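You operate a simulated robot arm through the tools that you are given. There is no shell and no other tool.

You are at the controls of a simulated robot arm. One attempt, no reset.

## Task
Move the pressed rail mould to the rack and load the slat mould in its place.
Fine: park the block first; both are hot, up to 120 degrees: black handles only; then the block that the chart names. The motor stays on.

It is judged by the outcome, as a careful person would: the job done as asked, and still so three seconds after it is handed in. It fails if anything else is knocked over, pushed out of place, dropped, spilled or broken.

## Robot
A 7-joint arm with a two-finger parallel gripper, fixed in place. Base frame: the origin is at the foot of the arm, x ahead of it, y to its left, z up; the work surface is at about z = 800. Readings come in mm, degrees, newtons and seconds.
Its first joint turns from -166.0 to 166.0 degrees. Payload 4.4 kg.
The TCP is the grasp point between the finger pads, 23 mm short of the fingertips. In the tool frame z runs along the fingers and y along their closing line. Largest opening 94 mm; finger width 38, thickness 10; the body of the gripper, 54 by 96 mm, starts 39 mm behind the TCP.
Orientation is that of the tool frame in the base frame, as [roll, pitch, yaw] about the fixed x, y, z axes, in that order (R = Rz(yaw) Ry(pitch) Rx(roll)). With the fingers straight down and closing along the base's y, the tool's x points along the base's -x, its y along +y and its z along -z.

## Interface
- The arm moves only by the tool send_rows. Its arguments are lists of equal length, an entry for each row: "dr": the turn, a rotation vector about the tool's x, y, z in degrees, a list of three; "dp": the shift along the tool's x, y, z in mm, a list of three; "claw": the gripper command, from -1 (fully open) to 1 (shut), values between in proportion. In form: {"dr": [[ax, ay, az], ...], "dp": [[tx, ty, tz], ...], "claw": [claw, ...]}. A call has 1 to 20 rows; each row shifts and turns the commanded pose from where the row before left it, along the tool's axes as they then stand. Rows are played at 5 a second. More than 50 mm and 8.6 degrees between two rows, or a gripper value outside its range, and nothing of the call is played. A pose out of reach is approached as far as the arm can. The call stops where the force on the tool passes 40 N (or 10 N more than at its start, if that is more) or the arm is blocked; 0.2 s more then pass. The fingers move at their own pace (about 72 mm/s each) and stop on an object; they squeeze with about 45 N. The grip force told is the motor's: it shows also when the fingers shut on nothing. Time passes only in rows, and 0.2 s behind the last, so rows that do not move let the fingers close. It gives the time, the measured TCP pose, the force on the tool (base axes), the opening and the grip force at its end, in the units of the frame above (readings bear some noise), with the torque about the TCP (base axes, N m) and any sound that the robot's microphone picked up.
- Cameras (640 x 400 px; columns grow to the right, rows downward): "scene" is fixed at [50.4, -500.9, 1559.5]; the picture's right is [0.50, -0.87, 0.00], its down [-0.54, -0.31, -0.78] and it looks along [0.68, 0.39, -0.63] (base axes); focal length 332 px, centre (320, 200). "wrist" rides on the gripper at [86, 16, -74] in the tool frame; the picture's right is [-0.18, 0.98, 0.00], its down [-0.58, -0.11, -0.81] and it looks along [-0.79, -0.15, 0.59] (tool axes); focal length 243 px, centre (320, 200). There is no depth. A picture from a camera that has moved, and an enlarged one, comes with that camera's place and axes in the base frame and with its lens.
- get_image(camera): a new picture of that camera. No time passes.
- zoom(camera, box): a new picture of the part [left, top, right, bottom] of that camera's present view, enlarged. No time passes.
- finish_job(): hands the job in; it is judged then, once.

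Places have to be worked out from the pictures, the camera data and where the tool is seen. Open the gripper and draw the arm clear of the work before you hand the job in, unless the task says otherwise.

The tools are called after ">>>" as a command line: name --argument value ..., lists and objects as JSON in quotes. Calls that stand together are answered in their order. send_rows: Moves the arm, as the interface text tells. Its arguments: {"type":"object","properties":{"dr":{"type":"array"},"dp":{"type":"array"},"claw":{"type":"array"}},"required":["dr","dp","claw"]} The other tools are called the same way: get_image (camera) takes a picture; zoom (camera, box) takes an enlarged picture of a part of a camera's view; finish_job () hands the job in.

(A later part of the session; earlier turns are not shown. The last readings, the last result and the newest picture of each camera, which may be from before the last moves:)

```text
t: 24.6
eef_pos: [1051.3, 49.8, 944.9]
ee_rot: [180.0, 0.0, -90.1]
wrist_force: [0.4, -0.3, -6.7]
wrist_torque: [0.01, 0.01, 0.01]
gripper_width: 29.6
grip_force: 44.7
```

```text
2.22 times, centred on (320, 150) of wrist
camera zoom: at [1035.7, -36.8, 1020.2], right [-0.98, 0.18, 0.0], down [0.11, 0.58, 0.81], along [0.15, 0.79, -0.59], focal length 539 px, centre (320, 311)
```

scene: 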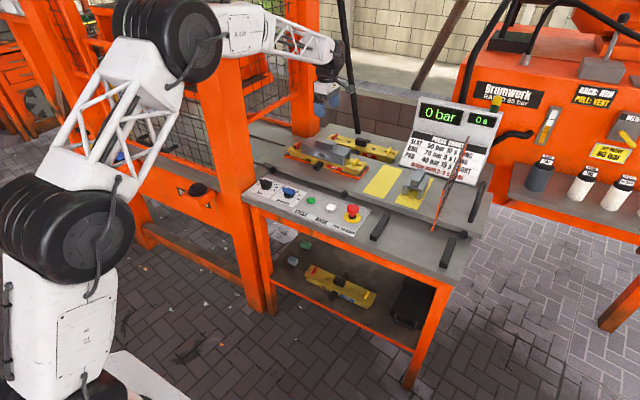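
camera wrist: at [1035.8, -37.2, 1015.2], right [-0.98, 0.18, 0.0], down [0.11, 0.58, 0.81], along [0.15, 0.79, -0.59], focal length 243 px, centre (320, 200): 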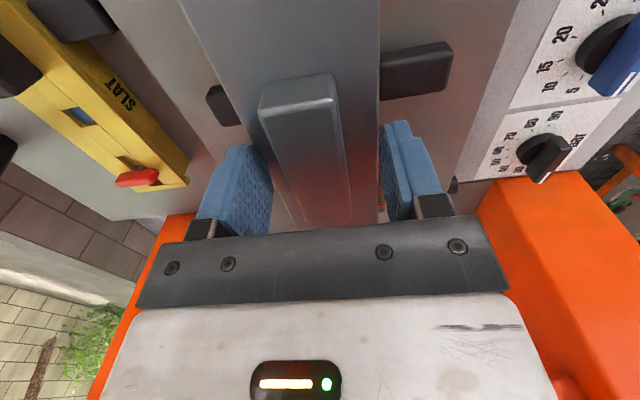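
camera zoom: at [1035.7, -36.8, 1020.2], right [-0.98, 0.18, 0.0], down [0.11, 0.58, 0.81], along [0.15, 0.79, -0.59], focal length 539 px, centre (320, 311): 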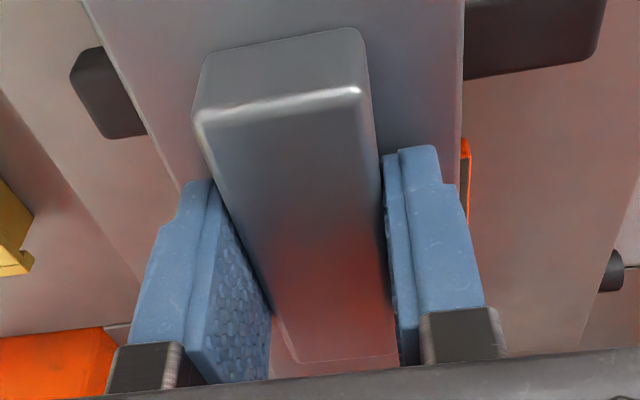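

The block is rising with the fingers, with about 0.7 kg of load. I continue gently and monitor for slip.

>>> send_rows --dr '[[0, 0, 0], [0, 0, 0], [0, 0, 0], [0, 0, 0], [0, 0, 0], [0, 0, 0]]' --dp '[[0, 0, -2], [0, 0, -3], [0, 0, -3], [0, 0, -3], [0, 0, -2], [0, 0, 0]]' --claw '[1, 1, 1, 1, 1, 1]'

>>> zoom --camera "scene" --box '[295, 118, 359, 158]'

```text
t: 26.0
eef_pos: [1052.4, 51.2, 957.7]
ee_rot: [179.9, 0.0, -90.0]
wrist_force: [0.1, -0.3, -6.1]
wrist_torque: [-0.02, 0.02, 0.01]
gripper_width: 29.7
grip_force: 44.9
```

```text
10.00 times, centred on (327, 138) of scene
camera zoom: at [50.4, -500.9, 1559.5], right [0.5, -0.87, 0.0], down [-0.54, -0.31, -0.78], along [0.68, 0.39, -0.63], focal length 3315 px, centre (250, 820)
```

zoom: 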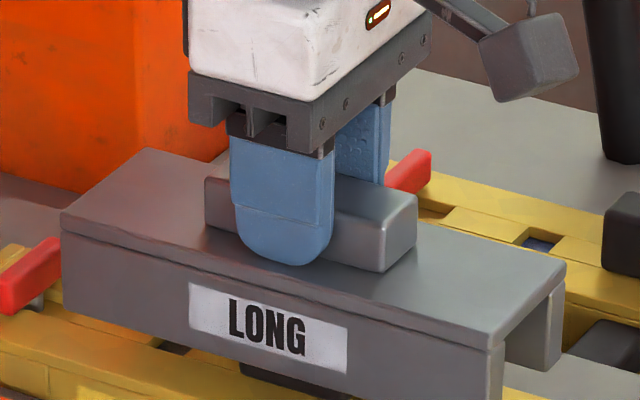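

No slip. I raise it about 50 mm more at a gentle pace.

>>> send_rows --dr '[[0, 0, 0], [0, 0, 0], [0, 0, 0], [0, 0, 0], [0, 0, 0], [0, 0, 0], [0, 0, 0], [0, 0, 0], [0, 0, 0]]' --dp '[[0, 0, -3], [0, 0, -5], [0, 0, -7], [0, 0, -8], [0, 0, -8], [0, 0, -7], [0, 0, -5], [0, 0, -3], [0, 0, 0]]' --claw '[1, 1, 1, 1, 1, 1, 1, 1, 1]'

>>> zoom --camera "scene" --box '[260, 95, 420, 195]'

>>> get_image --camera "wrist"

```text
t: 28.0
eef_pos: [1052.4, 49.6, 1003.8]
ee_rot: [-180.0, 0.0, -90.1]
wrist_force: [-0.2, 0.1, -6.4]
wrist_torque: [-0.03, -0.01, 0.0]
gripper_width: 29.5
grip_force: 44.9
```

```text
4.00 times, centred on (340, 145) of scene
camera zoom: at [50.4, -500.9, 1559.5], right [0.5, -0.87, 0.0], down [-0.54, -0.31, -0.78], along [0.68, 0.39, -0.63], focal length 1326 px, centre (240, 420)
```

zoom: 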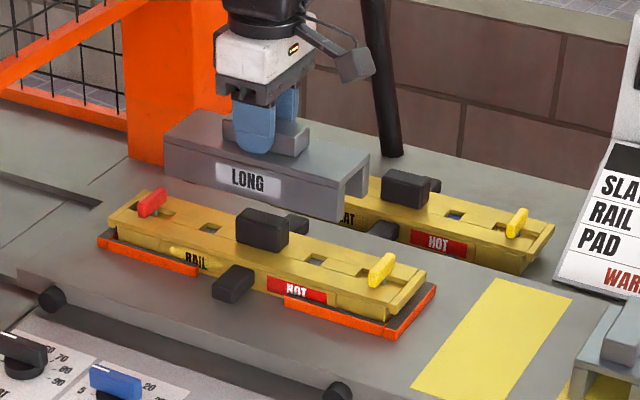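

```text
taken
camera wrist: at [1036.3, -36.9, 1078.8], right [-0.98, 0.18, 0.0], down [0.11, 0.58, 0.81], along [0.15, 0.79, -0.59], focal length 243 px, centre (320, 200)
```

wrist: 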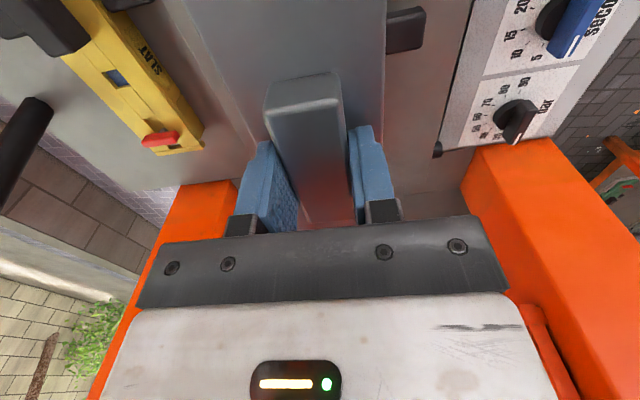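

The block is clear and the rail mould's black top handle is exposed. I rotate the wrist back 90° gently, so the block lies along x to fit the park mark.

>>> send_rows --dr '[[0, 0, 2], [0, 0, 5], [0, 0, 5.5], [0, 0, 5.5], [0, 0, 5.5], [0, 0, 5.5], [0, 0, 5.5], [0, 0, 5.5], [0, 0, 5.5], [0, 0, 5.5], [0, 0, 5.5], [0, 0, 5.5], [0, 0, 5.5], [0, 0, 5.5], [0, 0, 5.5], [0, 0, 5], [0, 0, 4.5], [0, 0, 2], [0, 0, 0]]' --dp '[[0, 0, 0], [0, 0, 0], [0, 0, 0], [0, 0, 0], [0, 0, 0], [0, 0, 0], [0, 0, 0], [0, 0, 0], [0, 0, 0], [0, 0, 0], [0, 0, 0], [0, 0, 0], [0, 0, 0], [0, 0, 0], [0, 0, 0], [0, 0, 0], [0, 0, 0], [0, 0, 0], [0, 0, 0]]' --claw '[1, 1, 1, 1, 1, 1, 1, 1, 1, 1, 1, 1, 1, 1, 1, 1, 1, 1, 1]'

>>> get_image --camera "wrist"

>>> zoom --camera "scene" --box '[260, 95, 420, 195]'

```text
t: 32.0
eef_pos: [1051.6, 51.1, 1004.4]
ee_rot: [180.0, 0.1, 180.0]
wrist_force: [-0.3, 0.3, -6.8]
wrist_torque: [0.0, -0.02, -0.02]
gripper_width: 29.8
grip_force: 45.0
```

```text
taken
camera wrist: at [965.2, 66.3, 1079.4], right [0.18, 0.98, 0.0], down [0.58, -0.11, 0.81], along [0.79, -0.15, -0.59], focal length 243 px, centre (320, 200)
```

wrist: 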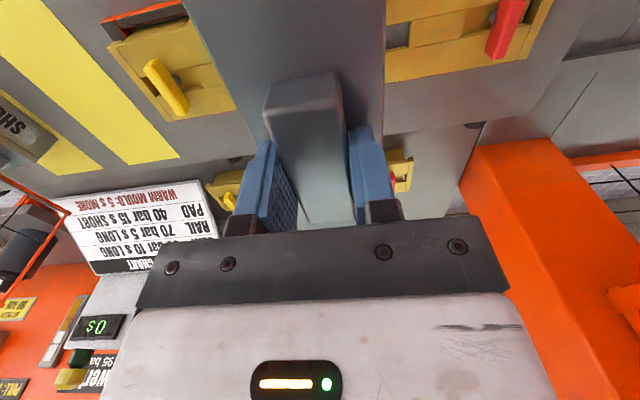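

```text
4.00 times, centred on (340, 145) of scene
camera zoom: at [50.4, -500.9, 1559.5], right [0.5, -0.87, 0.0], down [-0.54, -0.31, -0.78], along [0.68, 0.39, -0.63], focal length 1326 px, centre (240, 420)
```

zoom: 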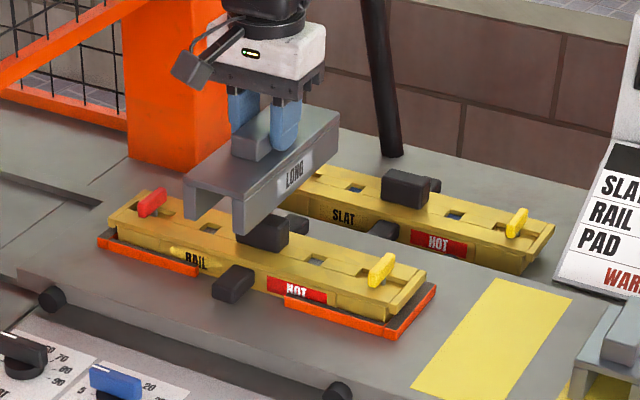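

The block is now along x. I translate to above the free park mark at (1060, −201).

>>> send_rows --dr '[[0, 0, 0], [0, 0, 0], [0, 0, 0], [0, 0, 0], [0, 0, 0], [0, 0, 0], [0, 0, 0], [0, 0, 0], [0, 0, 0], [0, 0, 0], [0, 0, 0], [0, 0, 0], [0, 0, 0], [0, 0, 0], [0, 0, 0], [0, 0, 0]]' --dp '[[0, -6, 0], [0, -12, 0], [-1, -18, 0], [-1, -20, 0], [-1, -20, 0], [-1, -20, 0], [-1, -20, 0], [-1, -20, 0], [-1, -20, 0], [-1, -20, 0], [0, -20, 0], [0, -20, 0], [0, -18, 0], [0, -12, 0], [0, -6, 0], [0, 0, 0]]' --claw '[1, 1, 1, 1, 1, 1, 1, 1, 1, 1, 1, 1, 1, 1, 1, 1]'

>>> get_image --camera "wrist"

>>> zoom --camera "scene" --box '[300, 105, 460, 205]'

```text
t: 35.4
eef_pos: [1059.1, -202.6, 1004.1]
ee_rot: [-179.9, 0.1, -180.0]
wrist_force: [-0.5, 0.2, -6.8]
wrist_torque: [0.03, -0.03, 0.02]
gripper_width: 29.8
grip_force: 44.9
```

```text
taken
camera wrist: at [973.1, -186.1, 1078.9], right [0.18, 0.98, 0.0], down [0.58, -0.11, 0.81], along [0.79, -0.15, -0.59], focal length 243 px, centre (320, 200)
```

wrist: 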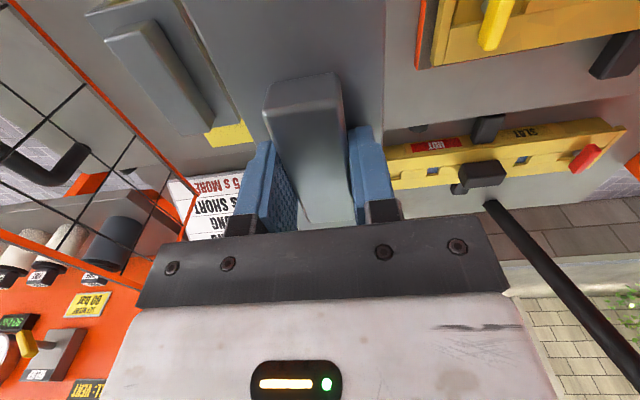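

```text
4.00 times, centred on (380, 155) of scene
camera zoom: at [50.4, -500.9, 1559.5], right [0.5, -0.87, 0.0], down [-0.54, -0.31, -0.78], along [0.68, 0.39, -0.63], focal length 1326 px, centre (80, 380)
```

zoom: 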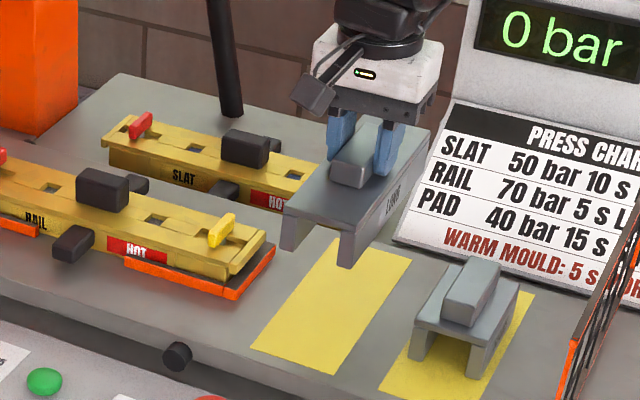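

It is well aligned over the mark and clear of the SHORT block. I lower to about 10 mm above the tray and check.

>>> send_rows --dr '[[0, 0, 0], [0, 0, 0], [0, 0, 0], [0, 0, 0], [0, 0, 0], [0, 0, 0], [0, 0, 0], [0, 0, 0], [0, 0, 0], [0, 0, 0], [0, 0, 0]]' --dp '[[0, 0, 5], [0, 0, 10], [0, 0, 12], [0, 0, 12], [0, 0, 12], [0, 0, 12], [0, 0, 12], [0, 0, 10], [0, 0, 6], [0, 0, 4], [0, 0, 0]]' --claw '[1, 1, 1, 1, 1, 1, 1, 1, 1, 1, 1]'

>>> zoom --camera "scene" --box '[330, 130, 450, 205]'

>>> get_image --camera "wrist"

```text
t: 37.8
eef_pos: [1061.1, -201.6, 908.3]
ee_rot: [180.0, 0.1, -180.0]
wrist_force: [0.1, 0.1, -6.1]
wrist_torque: [0.0, -0.03, 0.03]
gripper_width: 29.8
grip_force: 45.1
```

```text
5.33 times, centred on (390, 168) of scene
camera zoom: at [50.4, -500.9, 1559.5], right [0.5, -0.87, 0.0], down [-0.54, -0.31, -0.78], along [0.68, 0.39, -0.63], focal length 1768 px, centre (-53, 373)
```

zoom: 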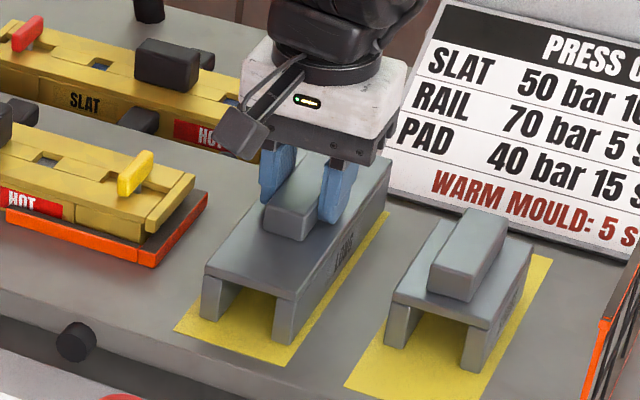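

```text
taken
camera wrist: at [973.7, -186.1, 983.6], right [0.18, 0.98, 0.0], down [0.58, -0.11, 0.81], along [0.79, -0.15, -0.59], focal length 243 px, centre (320, 200)
```

wrist: 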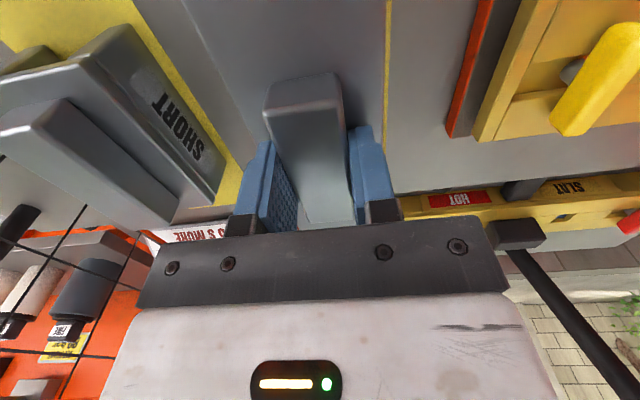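

The block is just above the mark and well inside it. I lower in small steps until the load comes off.

>>> send_rows --dr '[[0, 0, 0], [0, 0, 0], [0, 0, 0], [0, 0, 0], [0, 0, 0]]' --dp '[[0, 0, 2.5], [0, 0, 2.5], [0, 0, 2.5], [0, 0, 2.5], [0, 0, 0]]' --claw '[1, 1, 1, 1, 1]'

>>> send_rows --dr '[[0, 0, 0], [0, 0, 0], [0, 0, 0]]' --dp '[[0, 0, 1.5], [0, 0, 1.5], [0, 0, 0]]' --claw '[1, 1, 1]'

```text
t: 38.7
eef_pos: [1060.6, -203.6, 906.0]
ee_rot: [-179.9, 0.3, -179.9]
wrist_force: [-0.5, 0.2, 2.2]
wrist_torque: [0.27, 0.2, -0.02]
gripper_width: 30.0
grip_force: 45.0
stopped in row 4: the force on the tool passed its limit at 44 N (the readings are from after the stop); the commanded pose is now the measured one
```

```text
t: 39.5
eef_pos: [1060.3, -203.2, 906.7]
ee_rot: [-180.0, 0.5, -179.9]
wrist_force: [0.4, -0.6, 3.5]
wrist_torque: [0.27, 0.76, -0.07]
gripper_width: 30.0
grip_force: 45.0
stopped in row 3: the force on the tool passed its limit at 42 N (the readings are from after the stop); the commanded pose is now the measured one
```

The block touched down at TCP z≈906. I open the fingers partly and rise straight up.

>>> send_rows --dr '[[0, 0, 0], [0, 0, 0], [0, 0, 0], [0, 0, 0], [0, 0, 0], [0, 0, 0], [0, 0, 0]]' --dp '[[0, 0, 0], [0, 0, 0], [0, 0, -3], [0, 0, -8], [0, 0, -20], [0, 0, -30], [0, 0, 0]]' --claw '[-0.1, -0.1, -0.1, -0.1, -0.1, -0.1, -0.1]'

>>> zoom --camera "scene" --box '[330, 130, 450, 205]'

>>> get_image --camera "wrist"

```text
t: 41.1
eef_pos: [1060.6, -203.4, 967.5]
ee_rot: [-179.9, 0.5, 179.9]
wrist_force: [0.4, -0.6, 0.2]
wrist_torque: [0.02, -0.01, 0.01]
gripper_width: 51.7
grip_force: 0.0
```

```text
5.33 times, centred on (390, 168) of scene
camera zoom: at [50.4, -500.9, 1559.5], right [0.5, -0.87, 0.0], down [-0.54, -0.31, -0.78], along [0.68, 0.39, -0.63], focal length 1768 px, centre (-53, 373)
```

zoom: 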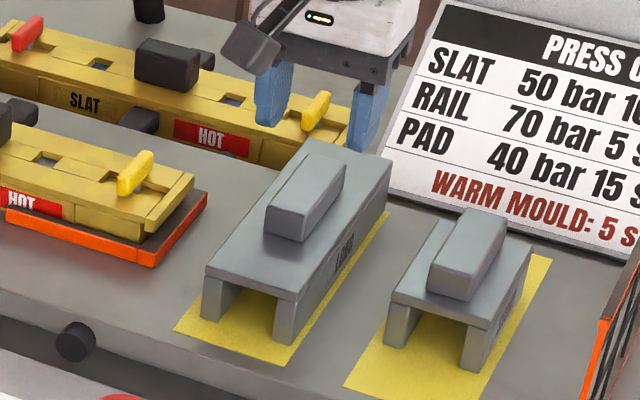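

```text
taken
camera wrist: at [973.3, -186.3, 1042.5], right [0.18, 0.98, 0.0], down [0.57, -0.11, 0.81], along [0.8, -0.15, -0.58], focal length 243 px, centre (320, 200)
```

wrist: 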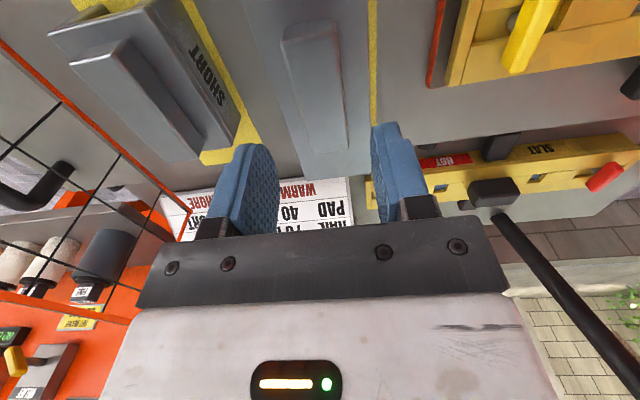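

The block is neatly parked on the yellow mark. Next I go to a viewpoint close to the rail mould's top handle, and correct the small pitch error on the way.

>>> send_rows --dr '[[0, 0, 0], [0, 0.5, 0], [0, 0, 0], [0, 0, 0], [0, 0, 0], [0, 0, 0], [0, 0, 0], [0, 0, 0], [0, 0, 0]]' --dp '[[0, 0, -25], [20, 39.6, 0], [20, 39.6, 0], [20, 39.6, 0], [20, 39.6, 0], [20, 39.6, 0], [20, 39.6, 0], [20, 39.6, 0], [0, 0, 0]]' --claw '[-1, -1, -1, -1, -1, -1, -1, -1, -1]'

>>> get_image --camera "wrist"

>>> zoom --camera "wrist" --box '[230, 90, 430, 240]'

>>> zoom --camera "scene" --box '[280, 140, 376, 200]'

```text
t: 43.1
eef_pos: [920.5, 76.0, 992.0]
ee_rot: [-179.9, -0.1, -180.0]
wrist_force: [-0.7, -0.3, 0.4]
wrist_torque: [0.02, 0.01, -0.01]
gripper_width: 94.0
grip_force: 0.0
```

```text
taken
camera wrist: at [834.6, 92.4, 1067.6], right [0.18, 0.98, 0.0], down [0.58, -0.11, 0.81], along [0.79, -0.15, -0.59], focal length 243 px, centre (320, 200)
```

wrist: 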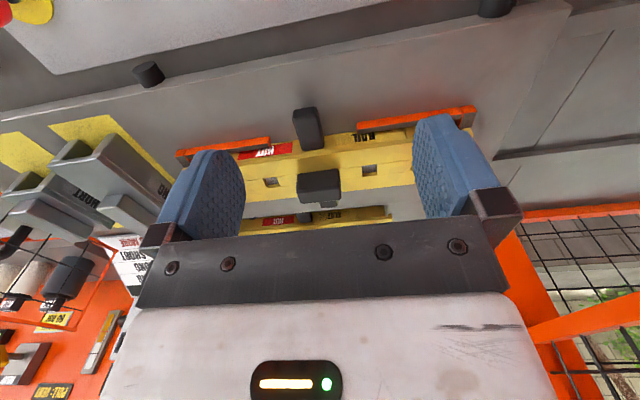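

```text
2.67 times, centred on (330, 165) of wrist
camera zoom: at [834.6, 92.4, 1067.6], right [0.18, 0.98, 0.0], down [0.58, -0.11, 0.81], along [0.79, -0.15, -0.59], focal length 647 px, centre (293, 293)
```

zoom: 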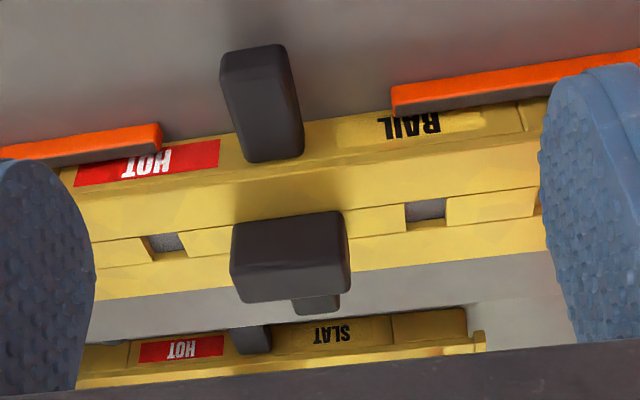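

```text
6.67 times, centred on (328, 170) of scene
camera zoom: at [50.4, -500.9, 1559.5], right [0.5, -0.87, 0.0], down [-0.54, -0.31, -0.78], along [0.68, 0.39, -0.63], focal length 2210 px, centre (267, 400)
```

zoom: 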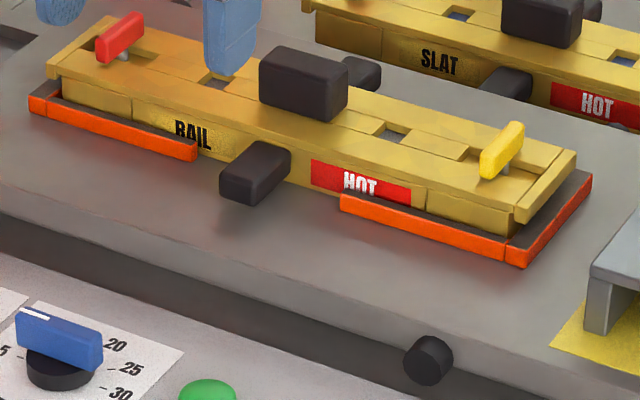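

I zoom in tightly on the handle from both cameras to fix its size and place.

>>> zoom --camera "wrist" --box '[280, 155, 360, 205]'

>>> zoom --camera "scene" --box '[308, 138, 348, 163]'

```text
8.00 times, centred on (320, 180) of wrist
camera zoom: at [834.6, 92.4, 1067.6], right [0.18, 0.98, 0.0], down [0.58, -0.11, 0.81], along [0.79, -0.15, -0.59], focal length 1941 px, centre (320, 360)
```

zoom: 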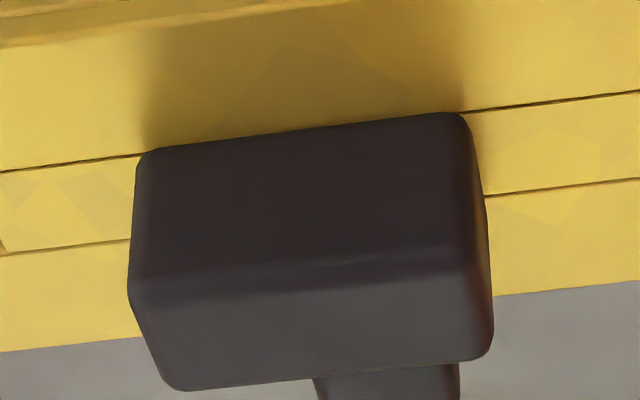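

```text
16.00 times, centred on (328, 150) of scene
camera zoom: at [50.4, -500.9, 1559.5], right [0.5, -0.87, 0.0], down [-0.54, -0.31, -0.78], along [0.68, 0.39, -0.63], focal length 5304 px, centre (192, 992)
```

zoom: 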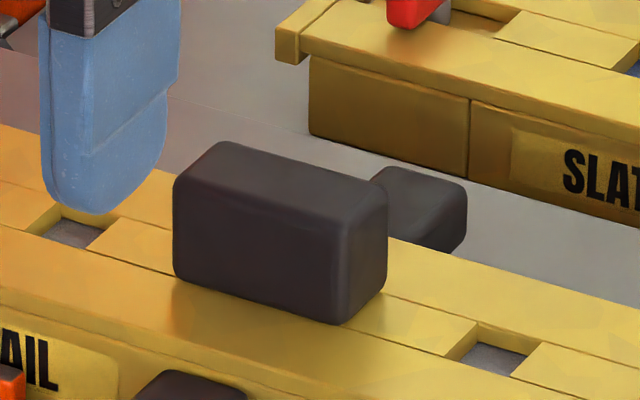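

The handle is 26 × 48 mm, centred at about (1053, 51), with its top at z≈899 and the yellow deck at ≈874. I move above it and come down part-way.

>>> send_rows --dr '[[0, 0, 0], [0, 0, 0], [0, 0, 0], [0, 0, 0], [0, 0, 0], [0, 0, 0], [0, 0, 0]]' --dp '[[-44, -8.3, 0], [-44, -8.3, 0], [-44.5, -8.4, 0], [0, 0, 25], [0, 0, 25], [0, 0, 22], [0, 0, 0]]' --claw '[-1, -1, -1, -1, -1, -1, -1]'

>>> get_image --camera "wrist"

>>> zoom --camera "scene" --box '[295, 130, 359, 170]'

```text
t: 44.7
eef_pos: [1053.4, 50.0, 917.2]
ee_rot: [-179.9, 0.0, -179.9]
wrist_force: [-0.2, -0.4, 1.6]
wrist_torque: [-0.02, -0.01, 0.01]
gripper_width: 94.0
grip_force: 0.1
```

```text
taken
camera wrist: at [966.8, 66.6, 993.7], right [0.18, 0.98, 0.0], down [0.58, -0.11, 0.81], along [0.79, -0.15, -0.59], focal length 243 px, centre (320, 200)
```

wrist: 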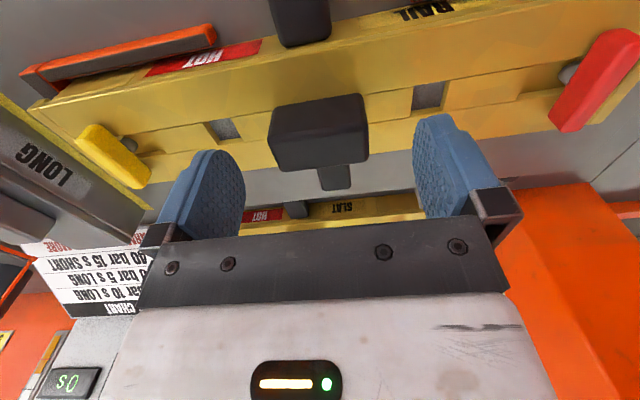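

```text
10.00 times, centred on (327, 150) of scene
camera zoom: at [50.4, -500.9, 1559.5], right [0.5, -0.87, 0.0], down [-0.54, -0.31, -0.78], along [0.68, 0.39, -0.63], focal length 3315 px, centre (250, 700)
```

zoom: 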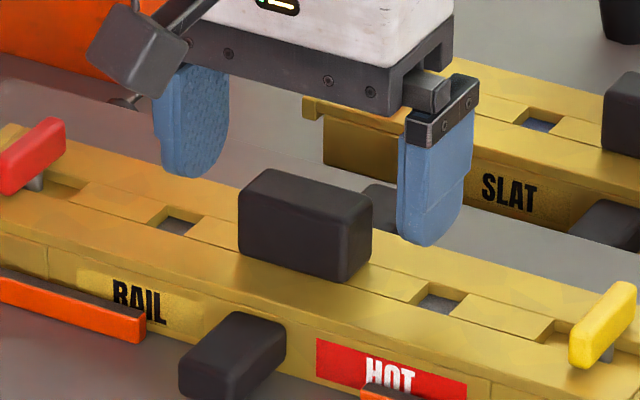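

The handle sits centred between the open fingers. I descend to z≈901, tips about 4 mm above the deck, then close.

>>> send_rows --dr '[[0, 0, 0], [0, 0, 0], [0, 0, 0], [0, 0, 0]]' --dp '[[0, 0.5, 7], [0, 0, 6], [0, 0, 3.5], [0, 0, 0]]' --claw '[-1, -1, -1, -1]'

>>> zoom --camera "scene" --box '[295, 130, 359, 170]'

>>> zoom --camera "wrist" --box '[200, 60, 500, 240]'

```text
t: 45.7
eef_pos: [1053.4, 50.4, 903.4]
ee_rot: [-179.9, 0.0, 179.9]
wrist_force: [-0.9, 0.2, -0.1]
wrist_torque: [-0.01, -0.01, 0.0]
gripper_width: 94.2
grip_force: 0.0
```

```text
10.00 times, centred on (327, 150) of scene
camera zoom: at [50.4, -500.9, 1559.5], right [0.5, -0.87, 0.0], down [-0.54, -0.31, -0.78], along [0.68, 0.39, -0.63], focal length 3315 px, centre (250, 700)
```

zoom: 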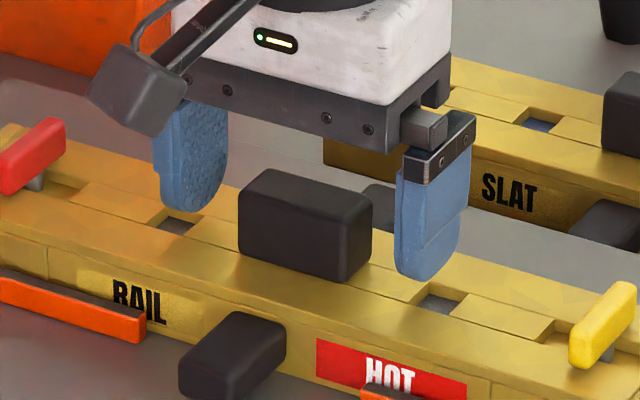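

```text
2.13 times, centred on (350, 150) of wrist
camera zoom: at [966.8, 67.2, 977.9], right [0.18, 0.98, 0.0], down [0.58, -0.11, 0.81], along [0.79, -0.15, -0.59], focal length 518 px, centre (256, 307)
```

zoom: 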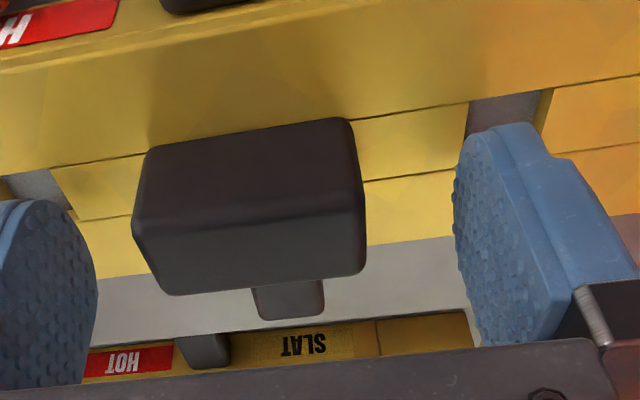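

Readings suggest about 903, so I go down 2.5 mm more and close on the handle.

>>> send_rows --dr '[[0, 0, 0], [0, 0, 0], [0, 0, 0], [0, 0, 0], [0, 0, 0], [0, 0, 0], [0, 0, 0]]' --dp '[[0, 0, 2.5], [0, 0, 0], [0, 0, 0], [0, 0, 0], [0, 0, 0], [0, 0, 0], [0, 0, 0]]' --claw '[-1, -1, 1, 1, 1, 1, 1]'

>>> zoom --camera "scene" --box '[295, 130, 359, 170]'

>>> zoom --camera "wrist" --box '[200, 60, 500, 240]'

```text
t: 47.3
eef_pos: [1053.7, 50.3, 901.0]
ee_rot: [-179.9, -0.1, 179.9]
wrist_force: [1.5, -1.8, 0.5]
wrist_torque: [0.11, 0.03, 0.05]
gripper_width: 49.5
grip_force: 44.7
```

```text
10.00 times, centred on (327, 150) of scene
camera zoom: at [50.4, -500.9, 1559.5], right [0.5, -0.87, 0.0], down [-0.54, -0.31, -0.78], along [0.68, 0.39, -0.63], focal length 3315 px, centre (250, 700)
```

zoom: 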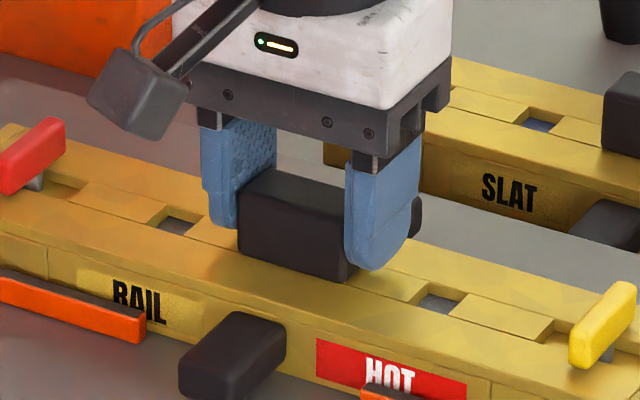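

```text
2.13 times, centred on (350, 150) of wrist
camera zoom: at [967.3, 67.2, 975.8], right [0.18, 0.98, 0.0], down [0.58, -0.11, 0.81], along [0.79, -0.15, -0.59], focal length 518 px, centre (256, 307)
```

zoom: 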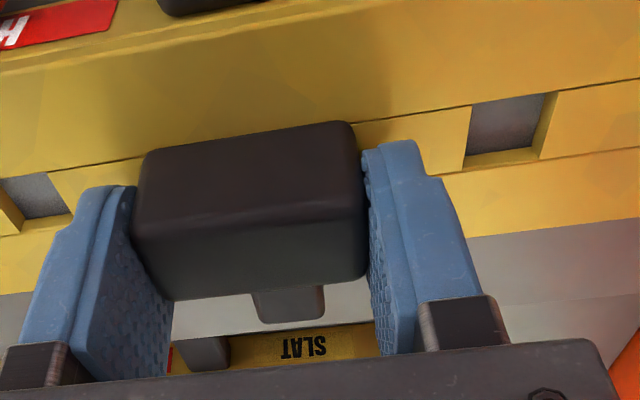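

Gripped at 49.5 mm, and TCP (1053.6, 50.4, 901) is my reference for the nest seat. I lift very gently and watch the load.

>>> send_rows --dr '[[0, 0, 0], [0, 0, 0], [0, 0, 0], [0, 0, 0]]' --dp '[[0, 0, -1], [0, 0, -1], [0, 0, -1], [0, 0, 0]]' --claw '[1, 1, 1, 1]'

>>> send_rows --dr '[[0, 0, 0], [0, 0, 0], [0, 0, 0], [0, 0, 0]]' --dp '[[0, 0, -1], [0, 0, -1], [0, 0, -1], [0, 0, 0]]' --claw '[1, 1, 1, 1]'

>>> zoom --camera "scene" --box '[280, 130, 376, 190]'

>>> zoom --camera "wrist" --box '[200, 60, 500, 240]'

```text
t: 48.3
eef_pos: [1053.3, 50.3, 904.1]
ee_rot: [-179.9, -0.1, 180.0]
wrist_force: [-0.4, -0.9, -9.5]
wrist_torque: [0.01, -0.04, -0.01]
gripper_width: 49.7
grip_force: 45.0
```

```text
t: 49.3
eef_pos: [1054.2, 51.3, 908.5]
ee_rot: [-179.9, 0.1, -179.9]
wrist_force: [-1.3, 0.9, -10.3]
wrist_torque: [-0.02, -0.01, -0.01]
gripper_width: 49.9
grip_force: 45.4
```

```text
6.67 times, centred on (328, 160) of scene
camera zoom: at [50.4, -500.9, 1559.5], right [0.5, -0.87, 0.0], down [-0.54, -0.31, -0.78], along [0.68, 0.39, -0.63], focal length 2210 px, centre (267, 467)
```

zoom: 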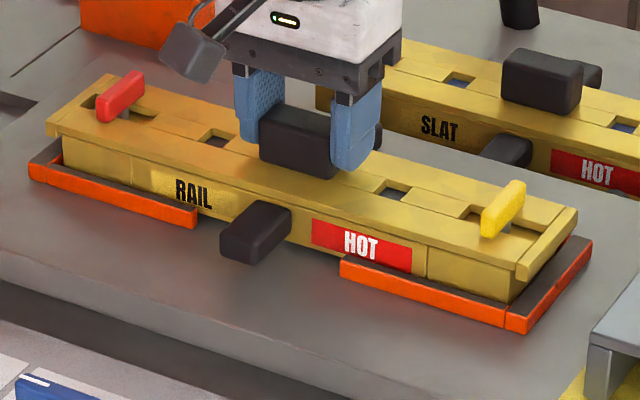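

```text
2.13 times, centred on (350, 150) of wrist
camera zoom: at [967.3, 66.7, 982.1], right [0.18, 0.98, 0.0], down [0.58, -0.11, 0.81], along [0.79, -0.15, -0.59], focal length 518 px, centre (256, 307)
```

zoom: 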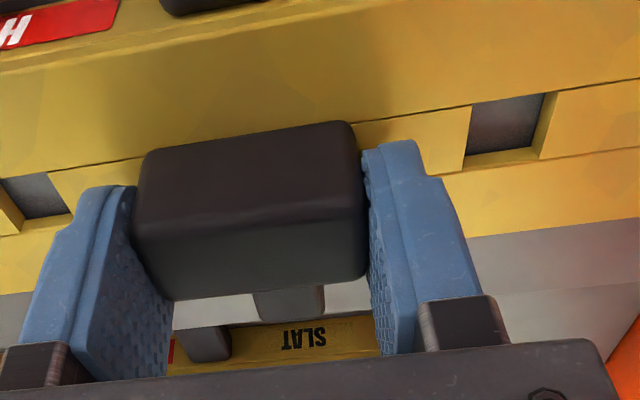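

The mould is up cleanly, about 1 kg with no slip. I raise it to travelling height.

>>> send_rows --dr '[[0, 0, 0], [0, 0, 0], [0, 0, 0], [0, 0, 0], [0, 0, 0], [0, 0, 0], [0, 0, 0], [0, 0, 0], [0, 0, 0], [0, 0, 0], [0, 0, 0], [0, 0, 0], [0, 0, 0], [0, 0, 0], [0, 0, 0]]' --dp '[[0, 0, -2], [0, 0, -3], [0, 0, -4], [0, 0, -6], [0, 0, -8], [0, 0, -9], [0, 0, -9], [0, 0, -9], [0, 0, -9], [0, 0, -9], [0, 0, -9], [0, 0, -8], [0, 0, -5], [0, 0, -2], [0, 0, 0]]' --claw '[1, 1, 1, 1, 1, 1, 1, 1, 1, 1, 1, 1, 1, 1, 1]'

>>> get_image --camera "scene"

>>> get_image --camera "wrist"

```text
t: 52.5
eef_pos: [1053.0, 49.7, 999.3]
ee_rot: [-180.0, 0.0, -179.9]
wrist_force: [-0.8, -0.5, -11.4]
wrist_torque: [0.02, -0.07, -0.01]
gripper_width: 49.8
grip_force: 45.1
```

```text
taken
```

scene: 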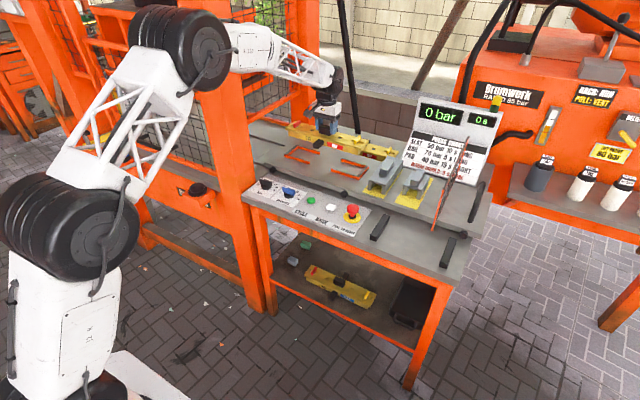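

```text
taken
camera wrist: at [966.6, 66.3, 1074.1], right [0.18, 0.98, 0.0], down [0.58, -0.11, 0.81], along [0.79, -0.15, -0.59], focal length 243 px, centre (320, 200)
```

wrist: 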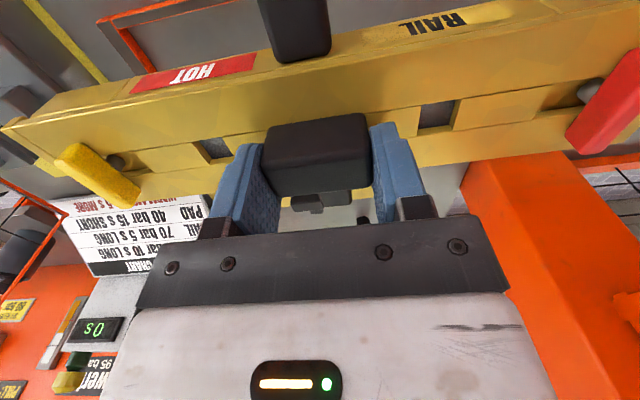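

The mould hangs level. While the nest is empty I take a look at its geometry for placing the SLAT mould later.

>>> zoom --camera "scene" --box '[270, 130, 390, 205]'

>>> zoom --camera "wrist" --box '[200, 60, 500, 240]'

```text
5.33 times, centred on (330, 168) of scene
camera zoom: at [50.4, -500.9, 1559.5], right [0.5, -0.87, 0.0], down [-0.54, -0.31, -0.78], along [0.68, 0.39, -0.63], focal length 1768 px, centre (267, 373)
```

zoom: 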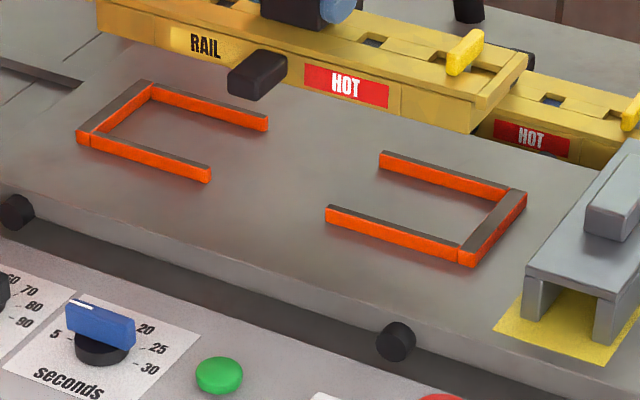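

```text
2.13 times, centred on (350, 150) of wrist
camera zoom: at [966.6, 66.3, 1074.1], right [0.18, 0.98, 0.0], down [0.58, -0.11, 0.81], along [0.79, -0.15, -0.59], focal length 518 px, centre (256, 307)
```

zoom: 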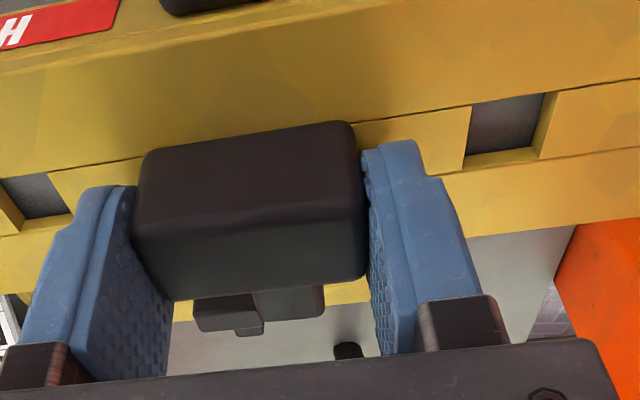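

No slip: the handle is in the identical image position. I move diagonally back over the control panel to (818, −150) at this height.

>>> send_rows --dr '[[0, 0, 0], [0, 0, 0], [0, 0, 0], [0, 0, 0], [0, 0, 0], [0, 0, 0], [0, 0, 0], [0, 0, 0], [0, 0, 0], [0, 0, 0], [0, 0, 0], [0, 0, 0], [0, 0, 0], [0, 0, 0], [0, 0, 0], [0, 0, 0], [0, 0, 0], [0, 0, 0], [0, 0, 0]]' --dp '[[3, -3, 0], [8, -7, 0], [13, -11, 0], [16, -13.5, 0], [16, -13.5, 0], [16, -13.5, 0], [16, -13.5, 0], [16, -13.5, 0], [16, -13.5, 0], [16, -13.5, 0], [16, -13.5, 0], [16, -13.5, 0], [16, -13.5, 0], [16, -13.5, 0], [13, -11.5, 0], [10, -9, 0], [7, -7, 0], [4, -3, 0], [0, 0, 0]]' --claw '[1, 1, 1, 1, 1, 1, 1, 1, 1, 1, 1, 1, 1, 1, 1, 1, 1, 1, 1]'

>>> get_image --camera "scene"

>>> get_image --camera "wrist"

```text
t: 56.5
eef_pos: [819.8, -149.0, 998.6]
ee_rot: [-179.9, 0.0, -180.0]
wrist_force: [-0.3, 0.0, -9.8]
wrist_torque: [-0.03, -0.02, 0.01]
gripper_width: 49.8
grip_force: 44.7
```

```text
taken
```

scene: 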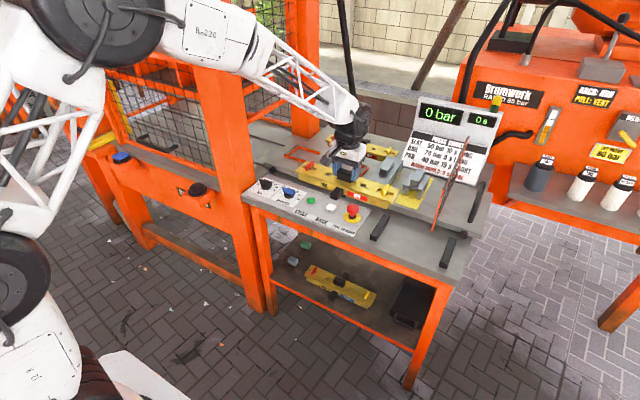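

```text
taken
camera wrist: at [733.4, -133.2, 1073.8], right [0.18, 0.98, 0.0], down [0.58, -0.11, 0.81], along [0.79, -0.15, -0.59], focal length 243 px, centre (320, 200)
```

wrist: 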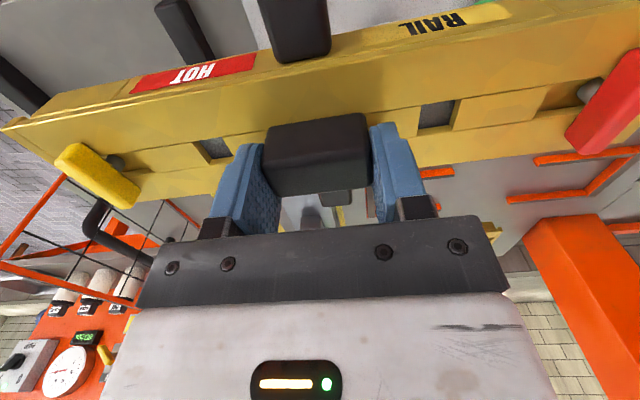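

Before going on, I re-measure the mesh gate and the rack bars from here.

>>> zoom --camera "wrist" --box '[0, 120, 240, 300]'

>>> zoom --camera "scene" --box '[370, 120, 498, 280]'

>>> zoom --camera "wrist" --box '[0, 0, 240, 150]'

```text
2.22 times, centred on (120, 210) of wrist
camera zoom: at [733.4, -133.2, 1073.8], right [0.18, 0.98, 0.0], down [0.58, -0.11, 0.81], along [0.79, -0.15, -0.59], focal length 539 px, centre (764, 178)
```

zoom: 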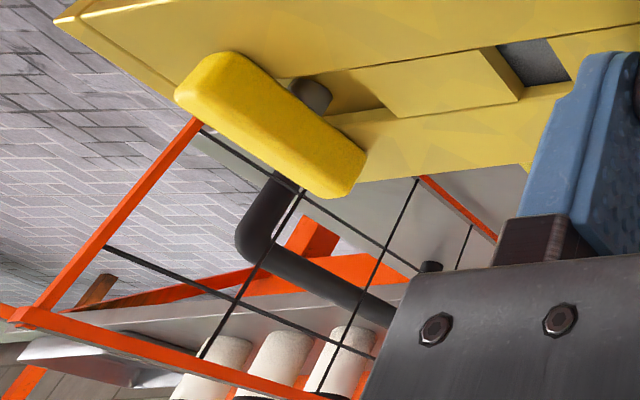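

```text
2.50 times, centred on (434, 200) of scene
camera zoom: at [50.4, -500.9, 1559.5], right [0.5, -0.87, 0.0], down [-0.54, -0.31, -0.78], along [0.68, 0.39, -0.63], focal length 829 px, centre (35, 200)
```

zoom: 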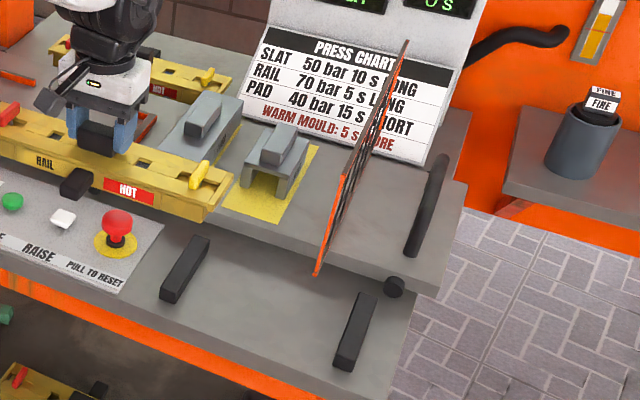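

```text
2.67 times, centred on (120, 75) of wrist
camera zoom: at [733.4, -133.2, 1073.8], right [0.18, 0.98, 0.0], down [0.58, -0.11, 0.81], along [0.79, -0.15, -0.59], focal length 647 px, centre (853, 533)
```

zoom: 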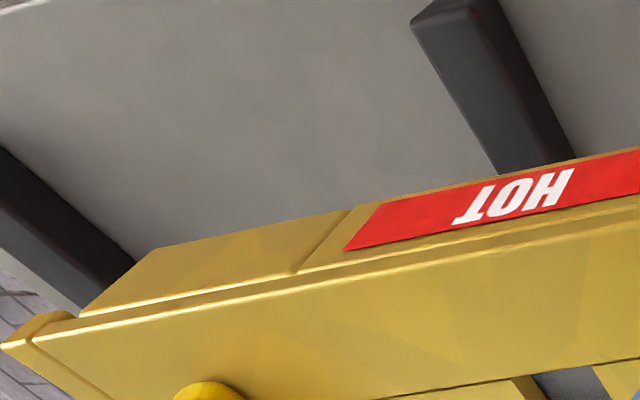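

The gate is confirmed at y≈−431, x≥866, z 850–1000, so the mould must stay at TCP x≈820. I translate to y≈−383, mid-way between the bars.

>>> send_rows --dr '[[0, 0, 0], [0, 0, 0], [0, 0, 0], [0, 0, 0], [0, 0, 0], [0, 0, 0], [0, 0, 0], [0, 0, 0], [0, 0, 0], [0, 0, 0], [0, 0, 0], [0, 0, 0], [0, 0, 0], [0, 0, 0], [0, 0, 0], [0, 0, 0]]' --dp '[[0, -4, 0], [0, -9, 0], [0, -14, 0], [0, -19, 0], [0, -20, 0], [0, -20, 0], [0, -20, 0], [0, -20, 0], [0, -20, 0], [0, -20, 0], [0, -20, 0], [0, -19, 0], [0, -15, 0], [0, -9, 0], [0, -5, 0], [0, 0, 0]]' --claw '[1, 1, 1, 1, 1, 1, 1, 1, 1, 1, 1, 1, 1, 1, 1, 1]'

>>> get_image --camera "scene"

>>> get_image --camera "wrist"

>>> zoom --camera "scene" --box '[370, 150, 498, 280]'

```text
t: 59.9
eef_pos: [819.7, -383.2, 999.7]
ee_rot: [-179.9, -0.1, 179.9]
wrist_force: [0.1, -0.1, -9.7]
wrist_torque: [0.04, -0.04, 0.02]
gripper_width: 50.0
grip_force: 44.6
```

```text
taken
```

scene: 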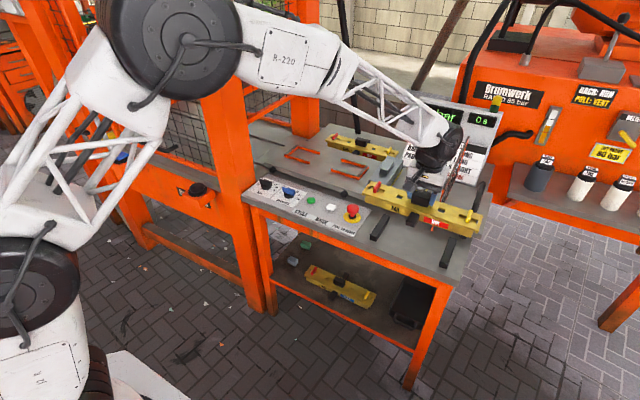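

```text
taken
camera wrist: at [732.9, -367.1, 1074.7], right [0.18, 0.98, 0.0], down [0.58, -0.11, 0.81], along [0.79, -0.15, -0.59], focal length 243 px, centre (320, 200)
```

wrist: 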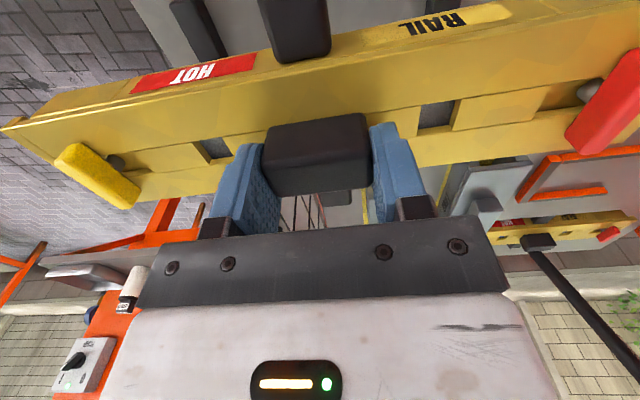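

```text
3.08 times, centred on (434, 215) of scene
camera zoom: at [50.4, -500.9, 1559.5], right [0.5, -0.87, 0.0], down [-0.54, -0.31, -0.78], along [0.68, 0.39, -0.63], focal length 1020 px, centre (-31, 154)
```

zoom: 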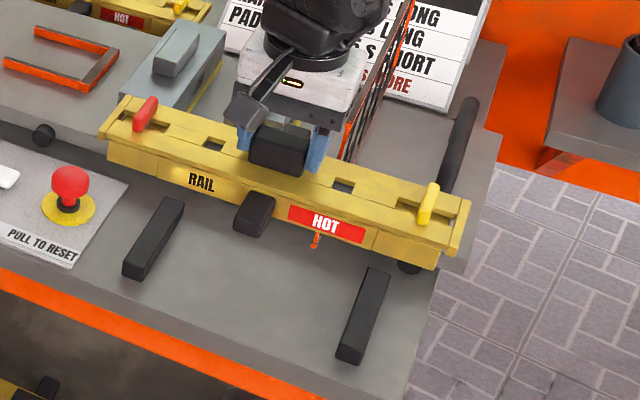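

It is lined up over both bars and clear of the gate. I lower toward the bars, stopping about 8 mm short of the expected contact.

>>> send_rows --dr '[[0, 0, 0], [0, 0, 0], [0, 0, 0], [0, 0, 0], [0, 0, 0], [0, 0, 0], [0, 0, 0], [0, 0, 0], [0, 0, 0], [0, 0, 0], [0, 0, 0], [0, 0, 0]]' --dp '[[0, 0, 4], [0, 0, 8], [0, 0, 12], [0, 0, 12], [0, 0, 12], [0, 0, 12], [0, 0, 12], [0, 0, 12], [0, 0, 10], [0, 0, 7], [0, 0, 4], [0, 0, 0]]' --claw '[1, 1, 1, 1, 1, 1, 1, 1, 1, 1, 1, 1]'

>>> zoom --camera "scene" --box '[370, 170, 498, 280]'

>>> get_image --camera "wrist"

```text
t: 62.5
eef_pos: [818.3, -383.4, 894.0]
ee_rot: [-179.9, 0.0, -179.9]
wrist_force: [0.0, 0.1, -9.6]
wrist_torque: [-0.02, -0.06, -0.03]
gripper_width: 49.9
grip_force: 44.7
```

```text
3.64 times, centred on (434, 225) of scene
camera zoom: at [50.4, -500.9, 1559.5], right [0.5, -0.87, 0.0], down [-0.54, -0.31, -0.78], along [0.68, 0.39, -0.63], focal length 1205 px, centre (-94, 109)
```

zoom: 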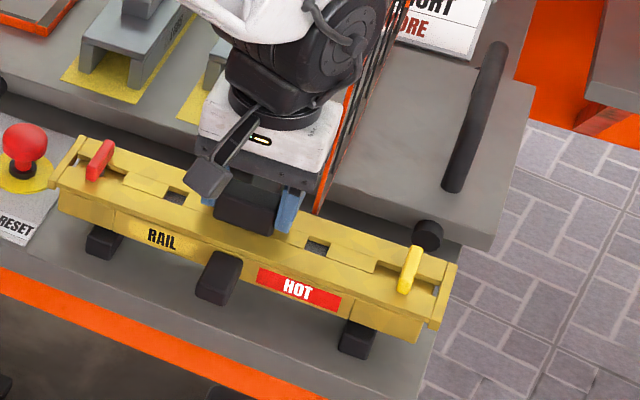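

```text
taken
camera wrist: at [732.7, -367.1, 969.0], right [0.18, 0.98, 0.0], down [0.58, -0.11, 0.81], along [0.79, -0.15, -0.59], focal length 243 px, centre (320, 200)
```

wrist: 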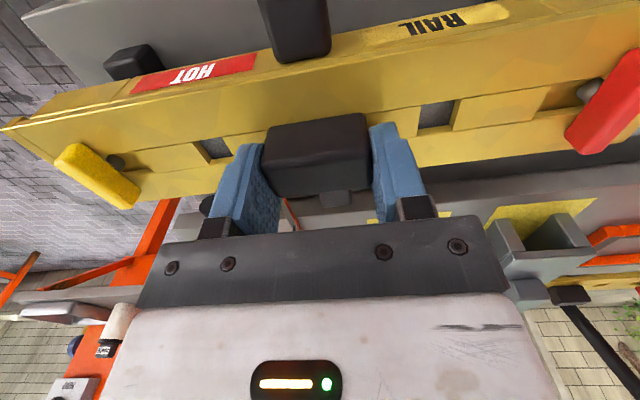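

The wrist housing appears near the gate's top edge, so I check that clearance before lowering further.

>>> zoom --camera "scene" --box '[410, 130, 474, 220]'

>>> get_image --camera "scene"

```text
4.44 times, centred on (442, 175) of scene
camera zoom: at [50.4, -500.9, 1559.5], right [0.5, -0.87, 0.0], down [-0.54, -0.31, -0.78], along [0.68, 0.39, -0.63], focal length 1473 px, centre (-222, 311)
```

zoom: 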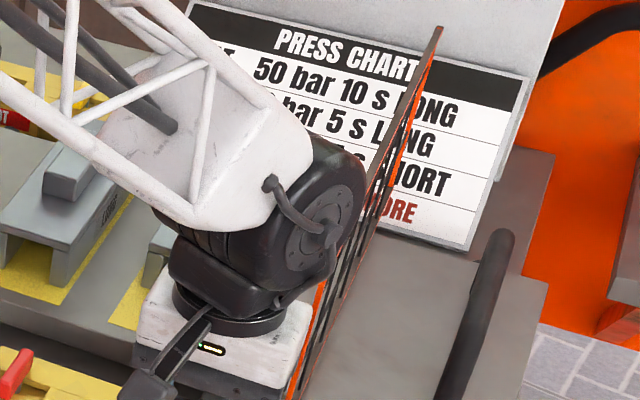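

```text
taken
```

scene: 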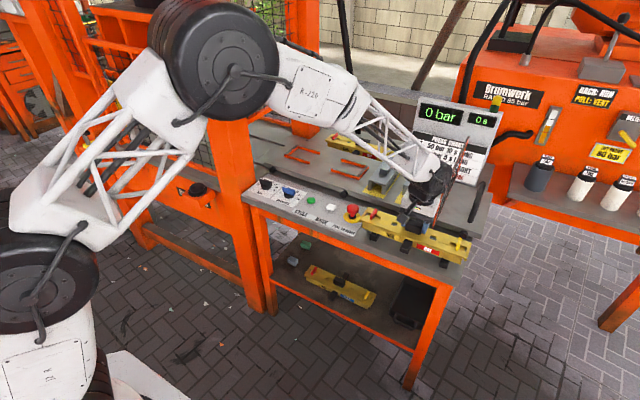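

The ring and housing stay about 60 mm off the gate's front post and the drum is above the gate's top. I lower in 2 mm steps until the bars take the load.

>>> send_rows --dr '[[0, 0, 0], [0, 0, 0], [0, 0, 0], [0, 0, 0]]' --dp '[[0, 0, 2], [0, 0, 2], [0, 0, 2], [0, 0, 0]]' --claw '[1, 1, 1, 1]'

>>> send_rows --dr '[[0, 0, 0], [0, 0, 0], [0, 0, 0]]' --dp '[[0, 0, 1], [0, 0, 1], [0, 0, 0]]' --claw '[1, 1, 1]'

```text
t: 63.5
eef_pos: [818.3, -383.3, 890.1]
ee_rot: [-179.9, 0.0, 180.0]
wrist_force: [-0.1, 0.3, -9.2]
wrist_torque: [-0.01, 0.0, 0.03]
gripper_width: 49.8
grip_force: 45.2
```

```text
t: 64.3
eef_pos: [819.9, -382.7, 886.3]
ee_rot: [-179.9, 0.0, 180.0]
wrist_force: [0.6, 0.4, -10.0]
wrist_torque: [0.04, -0.03, -0.01]
gripper_width: 49.6
grip_force: 44.6
```

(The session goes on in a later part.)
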